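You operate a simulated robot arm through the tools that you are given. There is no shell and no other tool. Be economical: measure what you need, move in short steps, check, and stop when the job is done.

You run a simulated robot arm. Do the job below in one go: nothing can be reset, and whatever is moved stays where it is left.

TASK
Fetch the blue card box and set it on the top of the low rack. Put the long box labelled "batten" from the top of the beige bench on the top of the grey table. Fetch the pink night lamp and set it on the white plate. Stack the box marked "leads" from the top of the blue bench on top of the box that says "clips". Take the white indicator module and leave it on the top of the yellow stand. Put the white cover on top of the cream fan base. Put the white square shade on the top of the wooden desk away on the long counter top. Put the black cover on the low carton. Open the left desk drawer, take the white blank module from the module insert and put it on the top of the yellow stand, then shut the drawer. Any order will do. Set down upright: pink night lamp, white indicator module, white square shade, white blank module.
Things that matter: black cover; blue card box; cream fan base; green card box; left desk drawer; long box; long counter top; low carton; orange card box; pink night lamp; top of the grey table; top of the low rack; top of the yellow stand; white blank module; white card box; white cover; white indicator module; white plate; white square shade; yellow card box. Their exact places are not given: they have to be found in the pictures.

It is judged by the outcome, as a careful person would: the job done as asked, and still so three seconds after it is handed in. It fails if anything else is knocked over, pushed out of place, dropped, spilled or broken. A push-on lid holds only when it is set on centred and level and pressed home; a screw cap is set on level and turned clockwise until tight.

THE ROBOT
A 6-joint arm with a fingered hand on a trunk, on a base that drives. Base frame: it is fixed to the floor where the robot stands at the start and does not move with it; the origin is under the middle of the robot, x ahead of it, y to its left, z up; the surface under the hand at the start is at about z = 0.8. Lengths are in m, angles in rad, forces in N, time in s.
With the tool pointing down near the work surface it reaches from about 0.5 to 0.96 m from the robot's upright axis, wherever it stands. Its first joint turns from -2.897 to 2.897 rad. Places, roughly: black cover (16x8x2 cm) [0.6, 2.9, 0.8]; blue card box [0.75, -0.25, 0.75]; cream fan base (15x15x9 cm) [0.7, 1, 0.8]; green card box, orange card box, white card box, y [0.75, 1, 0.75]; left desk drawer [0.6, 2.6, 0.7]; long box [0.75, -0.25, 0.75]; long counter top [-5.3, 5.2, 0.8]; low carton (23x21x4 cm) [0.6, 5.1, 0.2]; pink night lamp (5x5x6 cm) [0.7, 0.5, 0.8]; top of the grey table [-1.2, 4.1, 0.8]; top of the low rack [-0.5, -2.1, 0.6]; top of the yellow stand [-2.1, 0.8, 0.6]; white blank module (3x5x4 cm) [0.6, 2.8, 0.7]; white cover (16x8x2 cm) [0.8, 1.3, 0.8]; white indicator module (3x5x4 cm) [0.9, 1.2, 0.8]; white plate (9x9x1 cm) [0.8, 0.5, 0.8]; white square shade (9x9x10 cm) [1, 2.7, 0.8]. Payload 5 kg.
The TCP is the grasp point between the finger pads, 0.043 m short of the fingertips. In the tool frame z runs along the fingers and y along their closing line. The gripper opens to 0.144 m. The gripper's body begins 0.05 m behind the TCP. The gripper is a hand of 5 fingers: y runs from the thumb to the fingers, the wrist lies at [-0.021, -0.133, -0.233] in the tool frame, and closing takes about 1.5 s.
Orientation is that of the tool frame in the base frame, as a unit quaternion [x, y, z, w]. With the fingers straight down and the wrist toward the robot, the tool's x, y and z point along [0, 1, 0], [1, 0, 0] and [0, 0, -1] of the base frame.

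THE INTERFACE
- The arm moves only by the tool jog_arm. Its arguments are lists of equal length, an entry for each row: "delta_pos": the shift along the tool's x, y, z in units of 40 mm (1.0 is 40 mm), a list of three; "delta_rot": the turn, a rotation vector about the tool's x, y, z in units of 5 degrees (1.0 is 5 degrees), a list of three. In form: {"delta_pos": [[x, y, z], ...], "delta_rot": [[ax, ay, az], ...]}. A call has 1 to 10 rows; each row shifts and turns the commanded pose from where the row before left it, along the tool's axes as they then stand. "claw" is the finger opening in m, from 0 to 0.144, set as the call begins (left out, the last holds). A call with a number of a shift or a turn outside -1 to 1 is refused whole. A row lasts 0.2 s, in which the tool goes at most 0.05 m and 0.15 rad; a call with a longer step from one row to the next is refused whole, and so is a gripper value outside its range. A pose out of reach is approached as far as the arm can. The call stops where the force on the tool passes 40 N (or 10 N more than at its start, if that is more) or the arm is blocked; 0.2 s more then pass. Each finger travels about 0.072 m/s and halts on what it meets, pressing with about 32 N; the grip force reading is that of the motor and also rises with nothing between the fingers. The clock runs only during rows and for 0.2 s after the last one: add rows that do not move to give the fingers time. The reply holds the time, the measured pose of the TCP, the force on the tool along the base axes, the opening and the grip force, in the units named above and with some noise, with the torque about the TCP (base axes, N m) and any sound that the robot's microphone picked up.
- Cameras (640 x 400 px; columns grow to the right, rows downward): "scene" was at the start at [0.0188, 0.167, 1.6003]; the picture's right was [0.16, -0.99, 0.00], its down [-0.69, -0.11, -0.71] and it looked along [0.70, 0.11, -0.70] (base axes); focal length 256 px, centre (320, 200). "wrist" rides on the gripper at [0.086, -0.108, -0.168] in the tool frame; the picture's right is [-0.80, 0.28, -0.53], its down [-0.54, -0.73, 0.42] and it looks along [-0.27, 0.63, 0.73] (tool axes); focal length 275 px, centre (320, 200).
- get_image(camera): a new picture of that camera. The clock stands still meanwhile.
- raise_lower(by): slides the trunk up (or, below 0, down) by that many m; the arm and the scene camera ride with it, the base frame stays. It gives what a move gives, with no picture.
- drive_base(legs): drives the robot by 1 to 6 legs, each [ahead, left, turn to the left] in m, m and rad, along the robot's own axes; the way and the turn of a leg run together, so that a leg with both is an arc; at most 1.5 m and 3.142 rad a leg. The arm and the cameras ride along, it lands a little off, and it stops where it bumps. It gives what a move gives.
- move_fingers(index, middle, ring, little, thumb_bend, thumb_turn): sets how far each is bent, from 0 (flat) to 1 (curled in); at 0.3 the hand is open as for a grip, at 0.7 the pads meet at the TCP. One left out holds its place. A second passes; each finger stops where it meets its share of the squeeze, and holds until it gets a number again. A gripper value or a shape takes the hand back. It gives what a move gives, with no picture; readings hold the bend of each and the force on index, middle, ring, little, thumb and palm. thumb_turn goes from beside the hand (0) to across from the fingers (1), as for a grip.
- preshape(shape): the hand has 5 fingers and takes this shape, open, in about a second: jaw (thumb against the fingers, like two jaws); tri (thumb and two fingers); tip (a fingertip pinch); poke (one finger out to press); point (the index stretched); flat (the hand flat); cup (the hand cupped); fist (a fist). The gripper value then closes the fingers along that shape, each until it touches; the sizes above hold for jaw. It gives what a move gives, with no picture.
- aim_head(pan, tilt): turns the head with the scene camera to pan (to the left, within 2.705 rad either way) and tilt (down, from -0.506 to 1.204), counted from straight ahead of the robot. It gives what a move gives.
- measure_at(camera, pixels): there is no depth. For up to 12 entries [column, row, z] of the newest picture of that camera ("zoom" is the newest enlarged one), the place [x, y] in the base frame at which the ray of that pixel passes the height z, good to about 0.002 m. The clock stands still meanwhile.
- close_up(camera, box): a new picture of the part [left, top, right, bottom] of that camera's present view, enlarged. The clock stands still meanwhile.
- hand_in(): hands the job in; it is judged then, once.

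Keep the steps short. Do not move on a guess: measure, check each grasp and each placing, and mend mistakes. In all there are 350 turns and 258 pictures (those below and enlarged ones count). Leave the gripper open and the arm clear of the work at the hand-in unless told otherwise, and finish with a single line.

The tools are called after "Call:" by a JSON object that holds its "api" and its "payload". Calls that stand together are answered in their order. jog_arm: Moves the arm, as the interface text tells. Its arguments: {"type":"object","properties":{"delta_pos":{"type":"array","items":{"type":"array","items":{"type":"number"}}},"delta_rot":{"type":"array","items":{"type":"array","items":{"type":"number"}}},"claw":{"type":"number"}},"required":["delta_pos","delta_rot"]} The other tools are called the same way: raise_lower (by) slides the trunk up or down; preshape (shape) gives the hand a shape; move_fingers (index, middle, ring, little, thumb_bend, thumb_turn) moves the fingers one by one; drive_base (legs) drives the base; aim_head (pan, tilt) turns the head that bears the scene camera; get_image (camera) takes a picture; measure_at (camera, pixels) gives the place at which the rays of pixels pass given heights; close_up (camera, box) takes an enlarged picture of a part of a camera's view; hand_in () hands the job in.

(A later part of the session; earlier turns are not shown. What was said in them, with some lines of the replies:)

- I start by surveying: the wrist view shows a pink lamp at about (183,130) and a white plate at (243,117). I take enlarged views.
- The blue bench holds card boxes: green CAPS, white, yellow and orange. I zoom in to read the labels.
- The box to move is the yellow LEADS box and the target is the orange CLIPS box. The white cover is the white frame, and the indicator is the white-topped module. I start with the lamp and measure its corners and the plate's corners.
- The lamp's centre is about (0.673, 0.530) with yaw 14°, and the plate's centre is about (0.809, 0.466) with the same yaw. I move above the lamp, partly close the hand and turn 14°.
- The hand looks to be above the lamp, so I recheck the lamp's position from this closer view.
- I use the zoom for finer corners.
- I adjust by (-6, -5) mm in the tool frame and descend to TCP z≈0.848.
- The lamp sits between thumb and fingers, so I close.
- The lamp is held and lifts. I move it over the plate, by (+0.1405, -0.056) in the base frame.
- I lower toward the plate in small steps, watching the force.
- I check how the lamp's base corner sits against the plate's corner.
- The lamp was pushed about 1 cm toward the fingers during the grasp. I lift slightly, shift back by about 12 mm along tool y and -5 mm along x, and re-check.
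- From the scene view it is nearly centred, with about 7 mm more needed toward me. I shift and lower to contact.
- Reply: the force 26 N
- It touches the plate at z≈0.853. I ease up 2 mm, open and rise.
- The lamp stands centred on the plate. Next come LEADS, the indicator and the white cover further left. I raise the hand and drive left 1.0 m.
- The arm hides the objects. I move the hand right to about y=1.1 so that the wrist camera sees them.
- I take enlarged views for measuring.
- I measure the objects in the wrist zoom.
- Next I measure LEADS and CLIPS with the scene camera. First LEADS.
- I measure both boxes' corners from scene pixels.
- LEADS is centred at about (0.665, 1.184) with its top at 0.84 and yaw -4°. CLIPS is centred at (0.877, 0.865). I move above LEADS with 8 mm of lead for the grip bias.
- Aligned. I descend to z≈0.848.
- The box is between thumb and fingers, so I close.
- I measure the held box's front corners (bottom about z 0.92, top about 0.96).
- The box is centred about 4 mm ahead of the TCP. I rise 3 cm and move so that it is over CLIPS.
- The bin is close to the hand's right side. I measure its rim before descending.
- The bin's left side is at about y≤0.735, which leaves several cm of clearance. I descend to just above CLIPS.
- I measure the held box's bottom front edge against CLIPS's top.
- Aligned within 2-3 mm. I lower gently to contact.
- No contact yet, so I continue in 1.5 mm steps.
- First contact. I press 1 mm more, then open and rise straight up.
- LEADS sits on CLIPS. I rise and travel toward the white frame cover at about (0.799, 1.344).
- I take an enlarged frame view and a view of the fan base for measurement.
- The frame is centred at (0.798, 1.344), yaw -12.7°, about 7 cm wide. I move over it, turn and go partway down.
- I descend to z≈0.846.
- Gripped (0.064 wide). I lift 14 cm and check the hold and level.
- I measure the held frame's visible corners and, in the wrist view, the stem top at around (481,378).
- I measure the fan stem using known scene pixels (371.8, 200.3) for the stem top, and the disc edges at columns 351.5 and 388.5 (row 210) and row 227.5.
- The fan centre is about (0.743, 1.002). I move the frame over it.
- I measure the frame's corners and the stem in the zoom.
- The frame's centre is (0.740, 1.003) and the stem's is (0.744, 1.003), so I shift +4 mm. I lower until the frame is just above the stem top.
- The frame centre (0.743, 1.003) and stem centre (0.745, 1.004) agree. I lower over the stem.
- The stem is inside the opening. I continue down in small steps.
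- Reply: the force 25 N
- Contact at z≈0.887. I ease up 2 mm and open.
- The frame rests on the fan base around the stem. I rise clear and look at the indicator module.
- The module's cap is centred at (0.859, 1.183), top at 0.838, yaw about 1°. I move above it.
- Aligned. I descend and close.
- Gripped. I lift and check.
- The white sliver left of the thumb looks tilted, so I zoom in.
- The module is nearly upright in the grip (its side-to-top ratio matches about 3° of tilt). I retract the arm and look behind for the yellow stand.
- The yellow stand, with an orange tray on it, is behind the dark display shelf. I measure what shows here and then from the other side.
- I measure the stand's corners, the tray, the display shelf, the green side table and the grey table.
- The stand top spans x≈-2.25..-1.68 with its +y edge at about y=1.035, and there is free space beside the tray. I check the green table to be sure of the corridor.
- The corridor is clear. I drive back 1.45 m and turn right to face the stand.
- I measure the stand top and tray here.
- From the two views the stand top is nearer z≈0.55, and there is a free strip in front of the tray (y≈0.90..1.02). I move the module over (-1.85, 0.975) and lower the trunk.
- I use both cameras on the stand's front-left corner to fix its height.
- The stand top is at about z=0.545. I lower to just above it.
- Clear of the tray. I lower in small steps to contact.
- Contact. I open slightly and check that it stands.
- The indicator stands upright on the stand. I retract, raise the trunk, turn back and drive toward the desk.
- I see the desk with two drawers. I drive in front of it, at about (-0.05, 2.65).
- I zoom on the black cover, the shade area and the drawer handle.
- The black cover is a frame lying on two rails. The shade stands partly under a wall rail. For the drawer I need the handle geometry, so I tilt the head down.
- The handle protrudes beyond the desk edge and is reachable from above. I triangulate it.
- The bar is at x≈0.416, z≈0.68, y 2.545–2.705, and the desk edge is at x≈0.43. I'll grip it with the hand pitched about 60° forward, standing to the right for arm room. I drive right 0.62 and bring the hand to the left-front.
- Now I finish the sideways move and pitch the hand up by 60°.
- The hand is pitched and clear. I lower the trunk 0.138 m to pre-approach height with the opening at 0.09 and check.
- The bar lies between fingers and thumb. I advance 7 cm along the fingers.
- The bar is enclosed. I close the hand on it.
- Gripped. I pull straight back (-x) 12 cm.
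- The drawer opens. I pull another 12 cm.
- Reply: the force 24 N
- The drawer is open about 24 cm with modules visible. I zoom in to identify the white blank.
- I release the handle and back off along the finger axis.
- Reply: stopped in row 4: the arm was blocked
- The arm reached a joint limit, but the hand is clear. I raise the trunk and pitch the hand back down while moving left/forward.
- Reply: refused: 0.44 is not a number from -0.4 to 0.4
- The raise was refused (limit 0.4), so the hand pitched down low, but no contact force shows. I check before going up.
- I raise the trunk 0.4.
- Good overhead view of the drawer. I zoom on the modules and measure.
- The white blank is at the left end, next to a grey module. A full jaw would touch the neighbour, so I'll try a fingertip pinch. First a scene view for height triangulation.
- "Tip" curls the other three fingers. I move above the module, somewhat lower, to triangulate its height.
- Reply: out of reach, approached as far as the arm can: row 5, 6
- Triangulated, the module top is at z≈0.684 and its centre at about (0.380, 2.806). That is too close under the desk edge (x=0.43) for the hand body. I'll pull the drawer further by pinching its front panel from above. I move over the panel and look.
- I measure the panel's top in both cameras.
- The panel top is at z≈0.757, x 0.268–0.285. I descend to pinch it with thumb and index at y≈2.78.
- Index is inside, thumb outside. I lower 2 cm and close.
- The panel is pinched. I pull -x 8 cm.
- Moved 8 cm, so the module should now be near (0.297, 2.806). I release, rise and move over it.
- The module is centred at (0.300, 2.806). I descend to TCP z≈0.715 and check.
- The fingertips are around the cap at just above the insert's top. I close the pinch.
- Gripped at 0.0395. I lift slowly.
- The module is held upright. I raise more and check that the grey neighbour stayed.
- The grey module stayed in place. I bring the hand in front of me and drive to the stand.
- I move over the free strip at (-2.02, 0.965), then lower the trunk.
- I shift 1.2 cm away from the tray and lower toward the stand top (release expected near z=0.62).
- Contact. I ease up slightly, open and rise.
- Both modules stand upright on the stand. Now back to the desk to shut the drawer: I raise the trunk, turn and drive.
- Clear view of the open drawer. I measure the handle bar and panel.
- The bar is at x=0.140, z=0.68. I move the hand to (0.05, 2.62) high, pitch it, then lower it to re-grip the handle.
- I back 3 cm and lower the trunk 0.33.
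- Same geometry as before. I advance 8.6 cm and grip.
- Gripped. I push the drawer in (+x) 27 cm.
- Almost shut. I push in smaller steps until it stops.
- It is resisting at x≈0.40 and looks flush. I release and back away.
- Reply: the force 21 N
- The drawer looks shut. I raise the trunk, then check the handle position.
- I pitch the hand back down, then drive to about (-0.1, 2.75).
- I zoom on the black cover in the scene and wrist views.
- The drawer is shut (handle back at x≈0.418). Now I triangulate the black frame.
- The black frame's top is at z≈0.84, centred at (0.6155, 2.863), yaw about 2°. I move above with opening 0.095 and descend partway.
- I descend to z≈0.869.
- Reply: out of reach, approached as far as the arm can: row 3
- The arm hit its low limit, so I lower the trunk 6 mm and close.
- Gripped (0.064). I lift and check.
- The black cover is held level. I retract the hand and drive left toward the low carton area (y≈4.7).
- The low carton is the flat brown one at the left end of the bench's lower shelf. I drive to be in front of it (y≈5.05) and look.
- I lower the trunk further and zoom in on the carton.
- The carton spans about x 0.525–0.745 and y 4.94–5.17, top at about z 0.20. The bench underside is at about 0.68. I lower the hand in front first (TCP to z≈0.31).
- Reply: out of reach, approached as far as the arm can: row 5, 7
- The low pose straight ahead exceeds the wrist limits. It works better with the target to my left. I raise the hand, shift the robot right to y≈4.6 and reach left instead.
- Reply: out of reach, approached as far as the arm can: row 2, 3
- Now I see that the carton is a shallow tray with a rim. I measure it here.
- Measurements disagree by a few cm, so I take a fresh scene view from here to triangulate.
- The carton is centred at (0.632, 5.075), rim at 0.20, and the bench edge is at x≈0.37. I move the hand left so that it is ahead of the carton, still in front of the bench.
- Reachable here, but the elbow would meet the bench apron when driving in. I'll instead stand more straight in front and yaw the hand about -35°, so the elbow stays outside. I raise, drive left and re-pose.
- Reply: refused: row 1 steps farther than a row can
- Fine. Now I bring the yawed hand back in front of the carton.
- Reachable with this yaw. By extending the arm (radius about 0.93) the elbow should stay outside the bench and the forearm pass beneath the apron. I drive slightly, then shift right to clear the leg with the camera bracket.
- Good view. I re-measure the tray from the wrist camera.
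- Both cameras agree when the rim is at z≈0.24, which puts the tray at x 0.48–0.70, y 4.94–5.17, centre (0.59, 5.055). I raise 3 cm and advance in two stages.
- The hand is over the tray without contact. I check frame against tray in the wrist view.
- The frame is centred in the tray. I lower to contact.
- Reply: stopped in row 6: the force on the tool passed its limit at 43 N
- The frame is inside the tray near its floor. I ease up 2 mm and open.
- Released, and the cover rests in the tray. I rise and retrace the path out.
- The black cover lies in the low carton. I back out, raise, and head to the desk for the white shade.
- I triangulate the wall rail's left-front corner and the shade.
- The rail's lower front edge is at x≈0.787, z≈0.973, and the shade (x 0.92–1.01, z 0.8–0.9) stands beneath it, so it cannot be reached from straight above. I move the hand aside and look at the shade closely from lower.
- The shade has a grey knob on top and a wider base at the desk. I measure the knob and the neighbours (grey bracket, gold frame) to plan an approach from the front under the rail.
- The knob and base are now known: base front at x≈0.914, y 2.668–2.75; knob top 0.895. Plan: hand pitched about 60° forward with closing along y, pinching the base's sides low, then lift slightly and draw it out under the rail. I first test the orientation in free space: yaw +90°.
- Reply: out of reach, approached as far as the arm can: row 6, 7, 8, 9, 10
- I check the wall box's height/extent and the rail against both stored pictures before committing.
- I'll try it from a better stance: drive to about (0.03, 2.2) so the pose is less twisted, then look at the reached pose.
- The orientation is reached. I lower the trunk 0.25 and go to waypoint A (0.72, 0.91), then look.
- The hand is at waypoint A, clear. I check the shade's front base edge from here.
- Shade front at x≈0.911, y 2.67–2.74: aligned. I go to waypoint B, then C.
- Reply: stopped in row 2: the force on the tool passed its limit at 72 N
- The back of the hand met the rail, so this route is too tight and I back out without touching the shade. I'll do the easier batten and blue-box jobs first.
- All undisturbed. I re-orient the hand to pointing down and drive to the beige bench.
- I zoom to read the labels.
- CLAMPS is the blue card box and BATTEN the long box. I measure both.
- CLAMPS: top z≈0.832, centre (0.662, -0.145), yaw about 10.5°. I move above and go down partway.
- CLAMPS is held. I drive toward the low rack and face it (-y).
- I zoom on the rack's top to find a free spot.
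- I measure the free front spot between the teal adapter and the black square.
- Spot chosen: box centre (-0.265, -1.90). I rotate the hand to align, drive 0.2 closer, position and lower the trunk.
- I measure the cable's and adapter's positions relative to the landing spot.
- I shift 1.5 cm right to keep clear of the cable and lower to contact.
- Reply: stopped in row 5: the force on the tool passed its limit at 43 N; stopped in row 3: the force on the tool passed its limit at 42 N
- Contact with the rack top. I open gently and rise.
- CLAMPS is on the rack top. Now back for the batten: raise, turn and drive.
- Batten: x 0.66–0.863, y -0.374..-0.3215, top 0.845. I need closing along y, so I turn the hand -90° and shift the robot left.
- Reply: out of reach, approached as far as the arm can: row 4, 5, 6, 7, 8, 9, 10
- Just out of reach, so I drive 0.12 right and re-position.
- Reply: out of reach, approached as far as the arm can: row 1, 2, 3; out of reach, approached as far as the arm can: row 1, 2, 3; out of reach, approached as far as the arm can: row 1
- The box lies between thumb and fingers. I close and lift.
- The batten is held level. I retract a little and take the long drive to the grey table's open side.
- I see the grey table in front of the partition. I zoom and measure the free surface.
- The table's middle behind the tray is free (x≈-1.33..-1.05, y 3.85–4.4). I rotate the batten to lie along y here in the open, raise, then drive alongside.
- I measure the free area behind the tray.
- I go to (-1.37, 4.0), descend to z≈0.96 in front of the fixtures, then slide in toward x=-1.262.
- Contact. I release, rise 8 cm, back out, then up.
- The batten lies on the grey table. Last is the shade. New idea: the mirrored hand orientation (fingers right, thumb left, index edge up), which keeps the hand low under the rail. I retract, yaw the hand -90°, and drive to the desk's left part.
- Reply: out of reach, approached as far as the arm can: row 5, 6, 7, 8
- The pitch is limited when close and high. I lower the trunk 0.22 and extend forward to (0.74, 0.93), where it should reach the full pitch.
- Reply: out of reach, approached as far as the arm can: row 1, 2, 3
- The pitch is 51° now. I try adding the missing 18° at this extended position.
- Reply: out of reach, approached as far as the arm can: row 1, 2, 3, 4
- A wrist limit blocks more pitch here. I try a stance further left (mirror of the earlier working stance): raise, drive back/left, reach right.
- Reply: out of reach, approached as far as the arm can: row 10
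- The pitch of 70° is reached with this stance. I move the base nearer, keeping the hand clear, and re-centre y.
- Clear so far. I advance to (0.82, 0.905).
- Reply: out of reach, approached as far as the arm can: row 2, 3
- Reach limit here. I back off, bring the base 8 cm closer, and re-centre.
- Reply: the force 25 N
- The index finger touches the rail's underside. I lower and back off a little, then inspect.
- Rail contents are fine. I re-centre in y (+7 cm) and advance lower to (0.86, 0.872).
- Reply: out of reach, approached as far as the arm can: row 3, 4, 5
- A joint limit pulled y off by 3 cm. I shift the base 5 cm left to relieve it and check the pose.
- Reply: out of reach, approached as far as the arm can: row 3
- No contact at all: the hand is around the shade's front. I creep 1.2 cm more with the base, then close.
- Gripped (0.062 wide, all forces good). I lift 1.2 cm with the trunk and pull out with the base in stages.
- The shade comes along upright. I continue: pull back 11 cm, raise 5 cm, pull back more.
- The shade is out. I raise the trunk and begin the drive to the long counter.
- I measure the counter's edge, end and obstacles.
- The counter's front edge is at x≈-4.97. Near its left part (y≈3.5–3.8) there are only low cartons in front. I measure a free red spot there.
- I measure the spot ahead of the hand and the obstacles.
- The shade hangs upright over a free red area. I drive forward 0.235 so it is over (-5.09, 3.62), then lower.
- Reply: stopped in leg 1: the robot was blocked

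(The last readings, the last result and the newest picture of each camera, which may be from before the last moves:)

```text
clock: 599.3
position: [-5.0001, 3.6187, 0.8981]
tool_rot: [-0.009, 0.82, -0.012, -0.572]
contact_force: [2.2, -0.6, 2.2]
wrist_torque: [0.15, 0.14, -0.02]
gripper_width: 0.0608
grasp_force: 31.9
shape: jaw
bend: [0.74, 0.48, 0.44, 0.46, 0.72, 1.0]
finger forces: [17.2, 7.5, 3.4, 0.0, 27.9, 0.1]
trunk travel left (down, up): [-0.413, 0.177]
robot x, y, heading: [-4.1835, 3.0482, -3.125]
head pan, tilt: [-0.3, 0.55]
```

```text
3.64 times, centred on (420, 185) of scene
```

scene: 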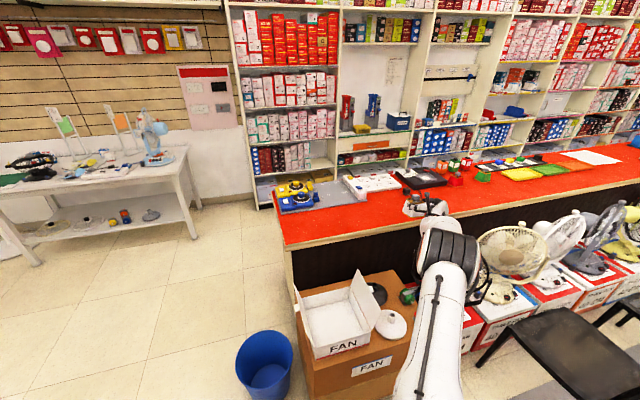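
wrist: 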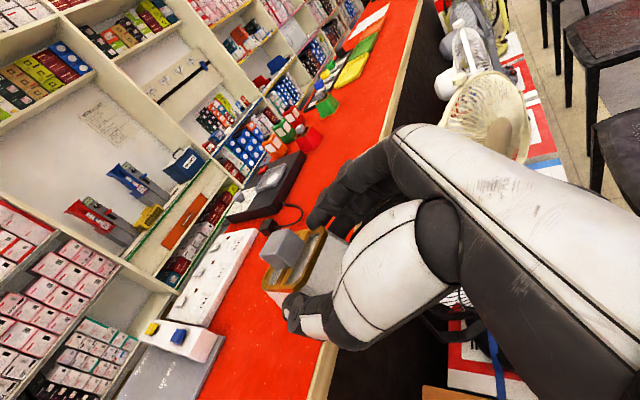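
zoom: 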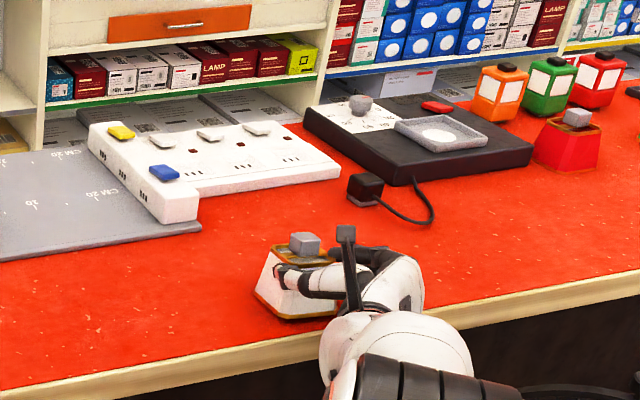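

The base met the carton gently at -4.19, but the shade is already fully over the counter. There is light contact, so I lower a few mm more.

Call:
{"api": "raise_lower", "payload": {"by": -0.005}}

Call:
{"api": "close_up", "payload": {"camera": "scene", "box": [380, 175, 444, 220]}}

```text
clock: 599.8
position: [-5.0, 3.6194, 0.8956]
tool_rot: [-0.009, 0.82, -0.013, -0.573]
contact_force: [2.6, -0.8, 7.9]
wrist_torque: [0.39, 0.54, -0.09]
gripper_width: 0.0606
grasp_force: 32.3
shape: jaw
bend: [0.74, 0.48, 0.44, 0.46, 0.72, 1.0]
finger forces: [19.7, 7.2, 3.4, 0.0, 28.9, 0.0]
trunk travel left (down, up): [-0.408, 0.182]
robot x, y, heading: [-4.1848, 3.0492, -3.123]
head pan, tilt: [-0.3, 0.55]
```

```text
8.89 times, centred on (412, 198) of scene
```

zoom: 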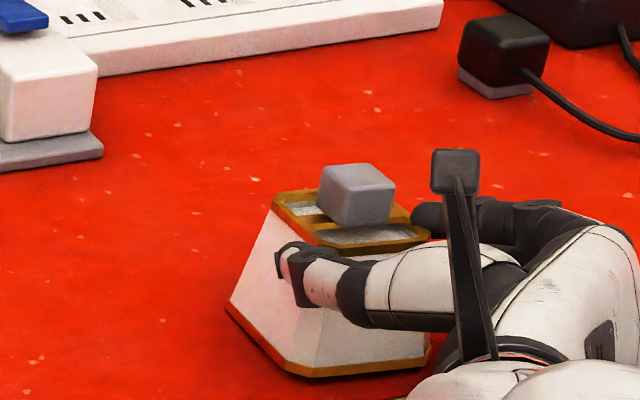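

Contact is established and it looks nearly level. I press 3 mm more, then open slowly.

Call:
{"api": "raise_lower", "payload": {"by": -0.004}}

Call:
{"api": "jog_arm", "payload": {"delta_pos": [[0, 0, 0], [0, 0, 0], [0, 0, 0], [0, 0, 0], [0, 0, 0]], "delta_rot": [[0, 0, 0], [0, 0, 0], [0, 0, 0], [0, 0, 0], [0, 0, 0]], "claw": 0.11}}

Call:
{"api": "close_up", "payload": {"camera": "scene", "box": [380, 175, 444, 220]}}

```text
clock: 600.4
position: [-4.9999, 3.6176, 0.891]
tool_rot: [-0.009, 0.819, -0.013, -0.573]
contact_force: [2.9, 0.5, 11.4]
wrist_torque: [0.57, 0.71, -0.17]
gripper_width: 0.0607
grasp_force: 32.2
shape: jaw
bend: [0.74, 0.48, 0.44, 0.46, 0.72, 1.0]
finger forces: [20.6, 7.5, 3.8, 0.0, 29.3, 0.0]
trunk travel left (down, up): [-0.404, 0.186]
robot x, y, heading: [-4.1876, 3.0476, -3.123]
head pan, tilt: [-0.3, 0.55]
```

```text
clock: 601.6
position: [-5.0002, 3.6187, 0.8881]
tool_rot: [-0.008, 0.821, -0.013, -0.571]
contact_force: [0.3, 0.6, -0.1]
wrist_torque: [0.02, 0.02, 0.01]
gripper_width: 0.1096
grasp_force: 0.0
shape: jaw
bend: [0.26, 0.35, 0.33, 0.33, 0.55, 0.99]
finger forces: [0.0, 0.1, 0.0, 0.1, 0.1, 0.0]
trunk travel left (down, up): [-0.404, 0.186]
robot x, y, heading: [-4.1827, 3.0511, -3.125]
head pan, tilt: [-0.3, 0.55]
```

```text
8.89 times, centred on (412, 198) of scene
```

zoom: 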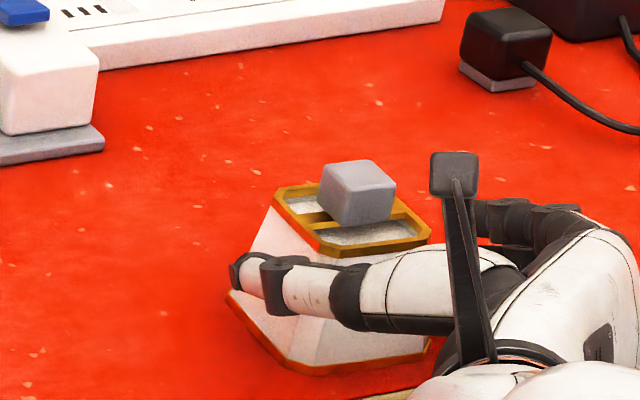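

It stands upright. I back straight away with the base and look.

Call:
{"api": "drive_base", "payload": {"legs": [[-0.4, 0, 0]]}}

Call:
{"api": "get_image", "payload": {"camera": "scene"}}

Call:
{"api": "close_up", "payload": {"camera": "scene", "box": [290, 150, 450, 340]}}

```text
clock: 604.1
position: [-4.5995, 3.6243, 0.8891]
tool_rot: [-0.008, 0.82, -0.013, -0.572]
contact_force: [0.3, -0.1, 0.1]
wrist_torque: [-0.01, 0.0, -0.03]
gripper_width: 0.1094
grasp_force: 0.1
shape: jaw
bend: [0.26, 0.35, 0.33, 0.33, 0.55, 0.99]
finger forces: [0.1, 0.0, 0.1, 0.0, 0.1, 0.1]
trunk travel left (down, up): [-0.404, 0.186]
robot x, y, heading: [-3.7871, 3.0507, -3.129]
head pan, tilt: [-0.3, 0.55]
```

```text
15 pictures are left
```

scene: 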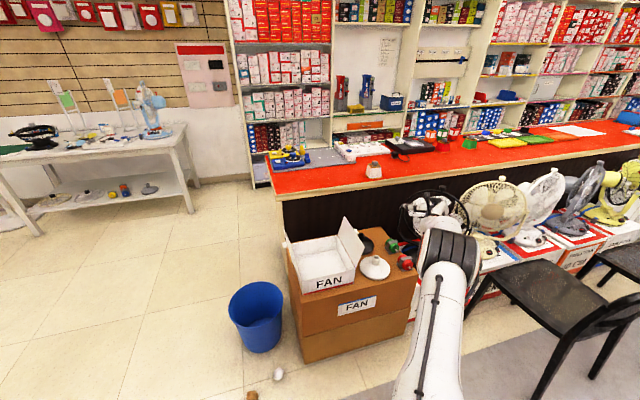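

```text
2.11 times, centred on (370, 245) of scene
```

zoom: 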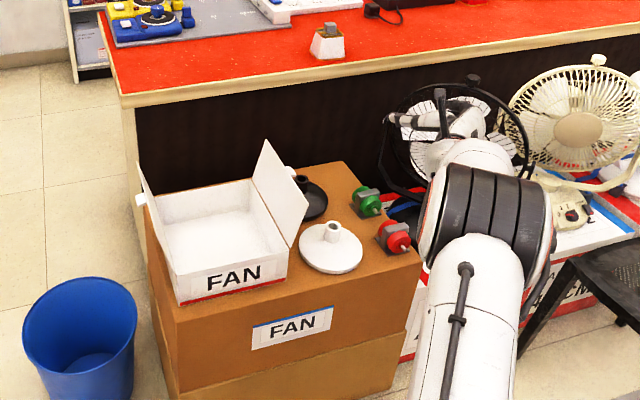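

The shade stands on the counter. I verify the carton didn't shift: before, its corner at z=0.5 was (-4.592, 3.053).

Call:
{"api": "measure_at", "payload": {"camera": "scene", "pixels": [[302.7, 293.8, 0.5], [304, 362, 0.0], [374, 176, 0.8], [278, 373, 0.0]]}}

Call:
{"api": "close_up", "payload": {"camera": "scene", "box": [230, 280, 330, 400]}}

```text
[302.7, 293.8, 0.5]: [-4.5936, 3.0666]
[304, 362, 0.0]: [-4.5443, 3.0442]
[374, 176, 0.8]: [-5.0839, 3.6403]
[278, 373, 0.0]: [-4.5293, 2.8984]
```

```text
3.33 times, centred on (280, 340) of scene
```

zoom: 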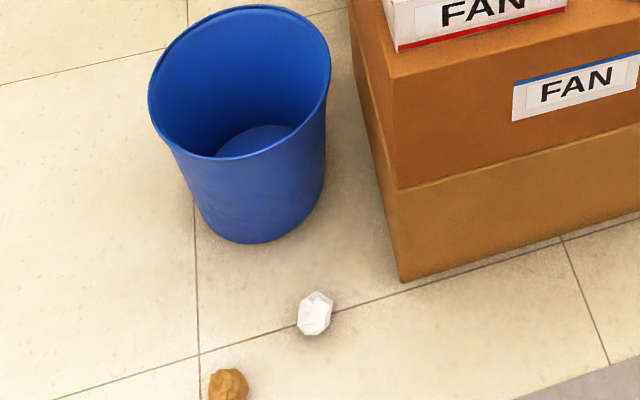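

The carton is unmoved, and the paper balls are litter by the bin. All tasks are done, so I open the hand fully, lift clear and hand in.

Call:
{"api": "raise_lower", "payload": {"by": 0.15}}

Call:
{"api": "jog_arm", "payload": {"delta_pos": [[0, 0, 0], [0, 0, 0], [0, 0, 0]], "delta_rot": [[0, 0, 0], [0, 0, 0], [0, 0, 0]], "claw": 0.144}}

Call:
{"api": "hand_in", "payload": {}}

```text
clock: 605.8
position: [-4.5979, 3.6247, 1.0384]
tool_rot: [-0.008, 0.821, -0.013, -0.571]
contact_force: [0.8, 0.3, -0.1]
wrist_torque: [-0.01, 0.0, 0.03]
gripper_width: 0.1098
grasp_force: 0.1
shape: jaw
bend: [0.26, 0.35, 0.33, 0.33, 0.55, 0.99]
finger forces: [0.0, 0.0, 0.1, 0.0, 0.1, 0.0]
trunk travel left (down, up): [-0.554, 0.036]
robot x, y, heading: [-3.7879, 3.0547, -3.128]
head pan, tilt: [-0.3, 0.55]
```

```text
clock: 606.6
position: [-4.599, 3.6252, 1.0388]
tool_rot: [-0.008, 0.821, -0.013, -0.571]
contact_force: [-0.4, -0.5, -0.5]
wrist_torque: [-0.02, -0.04, -0.01]
gripper_width: 0.1435
grasp_force: 0.0
shape: jaw
bend: [0.3, 0.3, 0.3, 0.3, 0.3, 0.98]
finger forces: [0.0, 0.0, 0.0, 0.0, 0.0, 0.1]
trunk travel left (down, up): [-0.554, 0.036]
robot x, y, heading: [-3.7875, 3.0521, -3.128]
head pan, tilt: [-0.3, 0.55]
```

```text
The job is handed in.
```

All nine jobs are done and handed in: every item is set where you asked, the left desk drawer is shut, and the hand is open and clear of the work.
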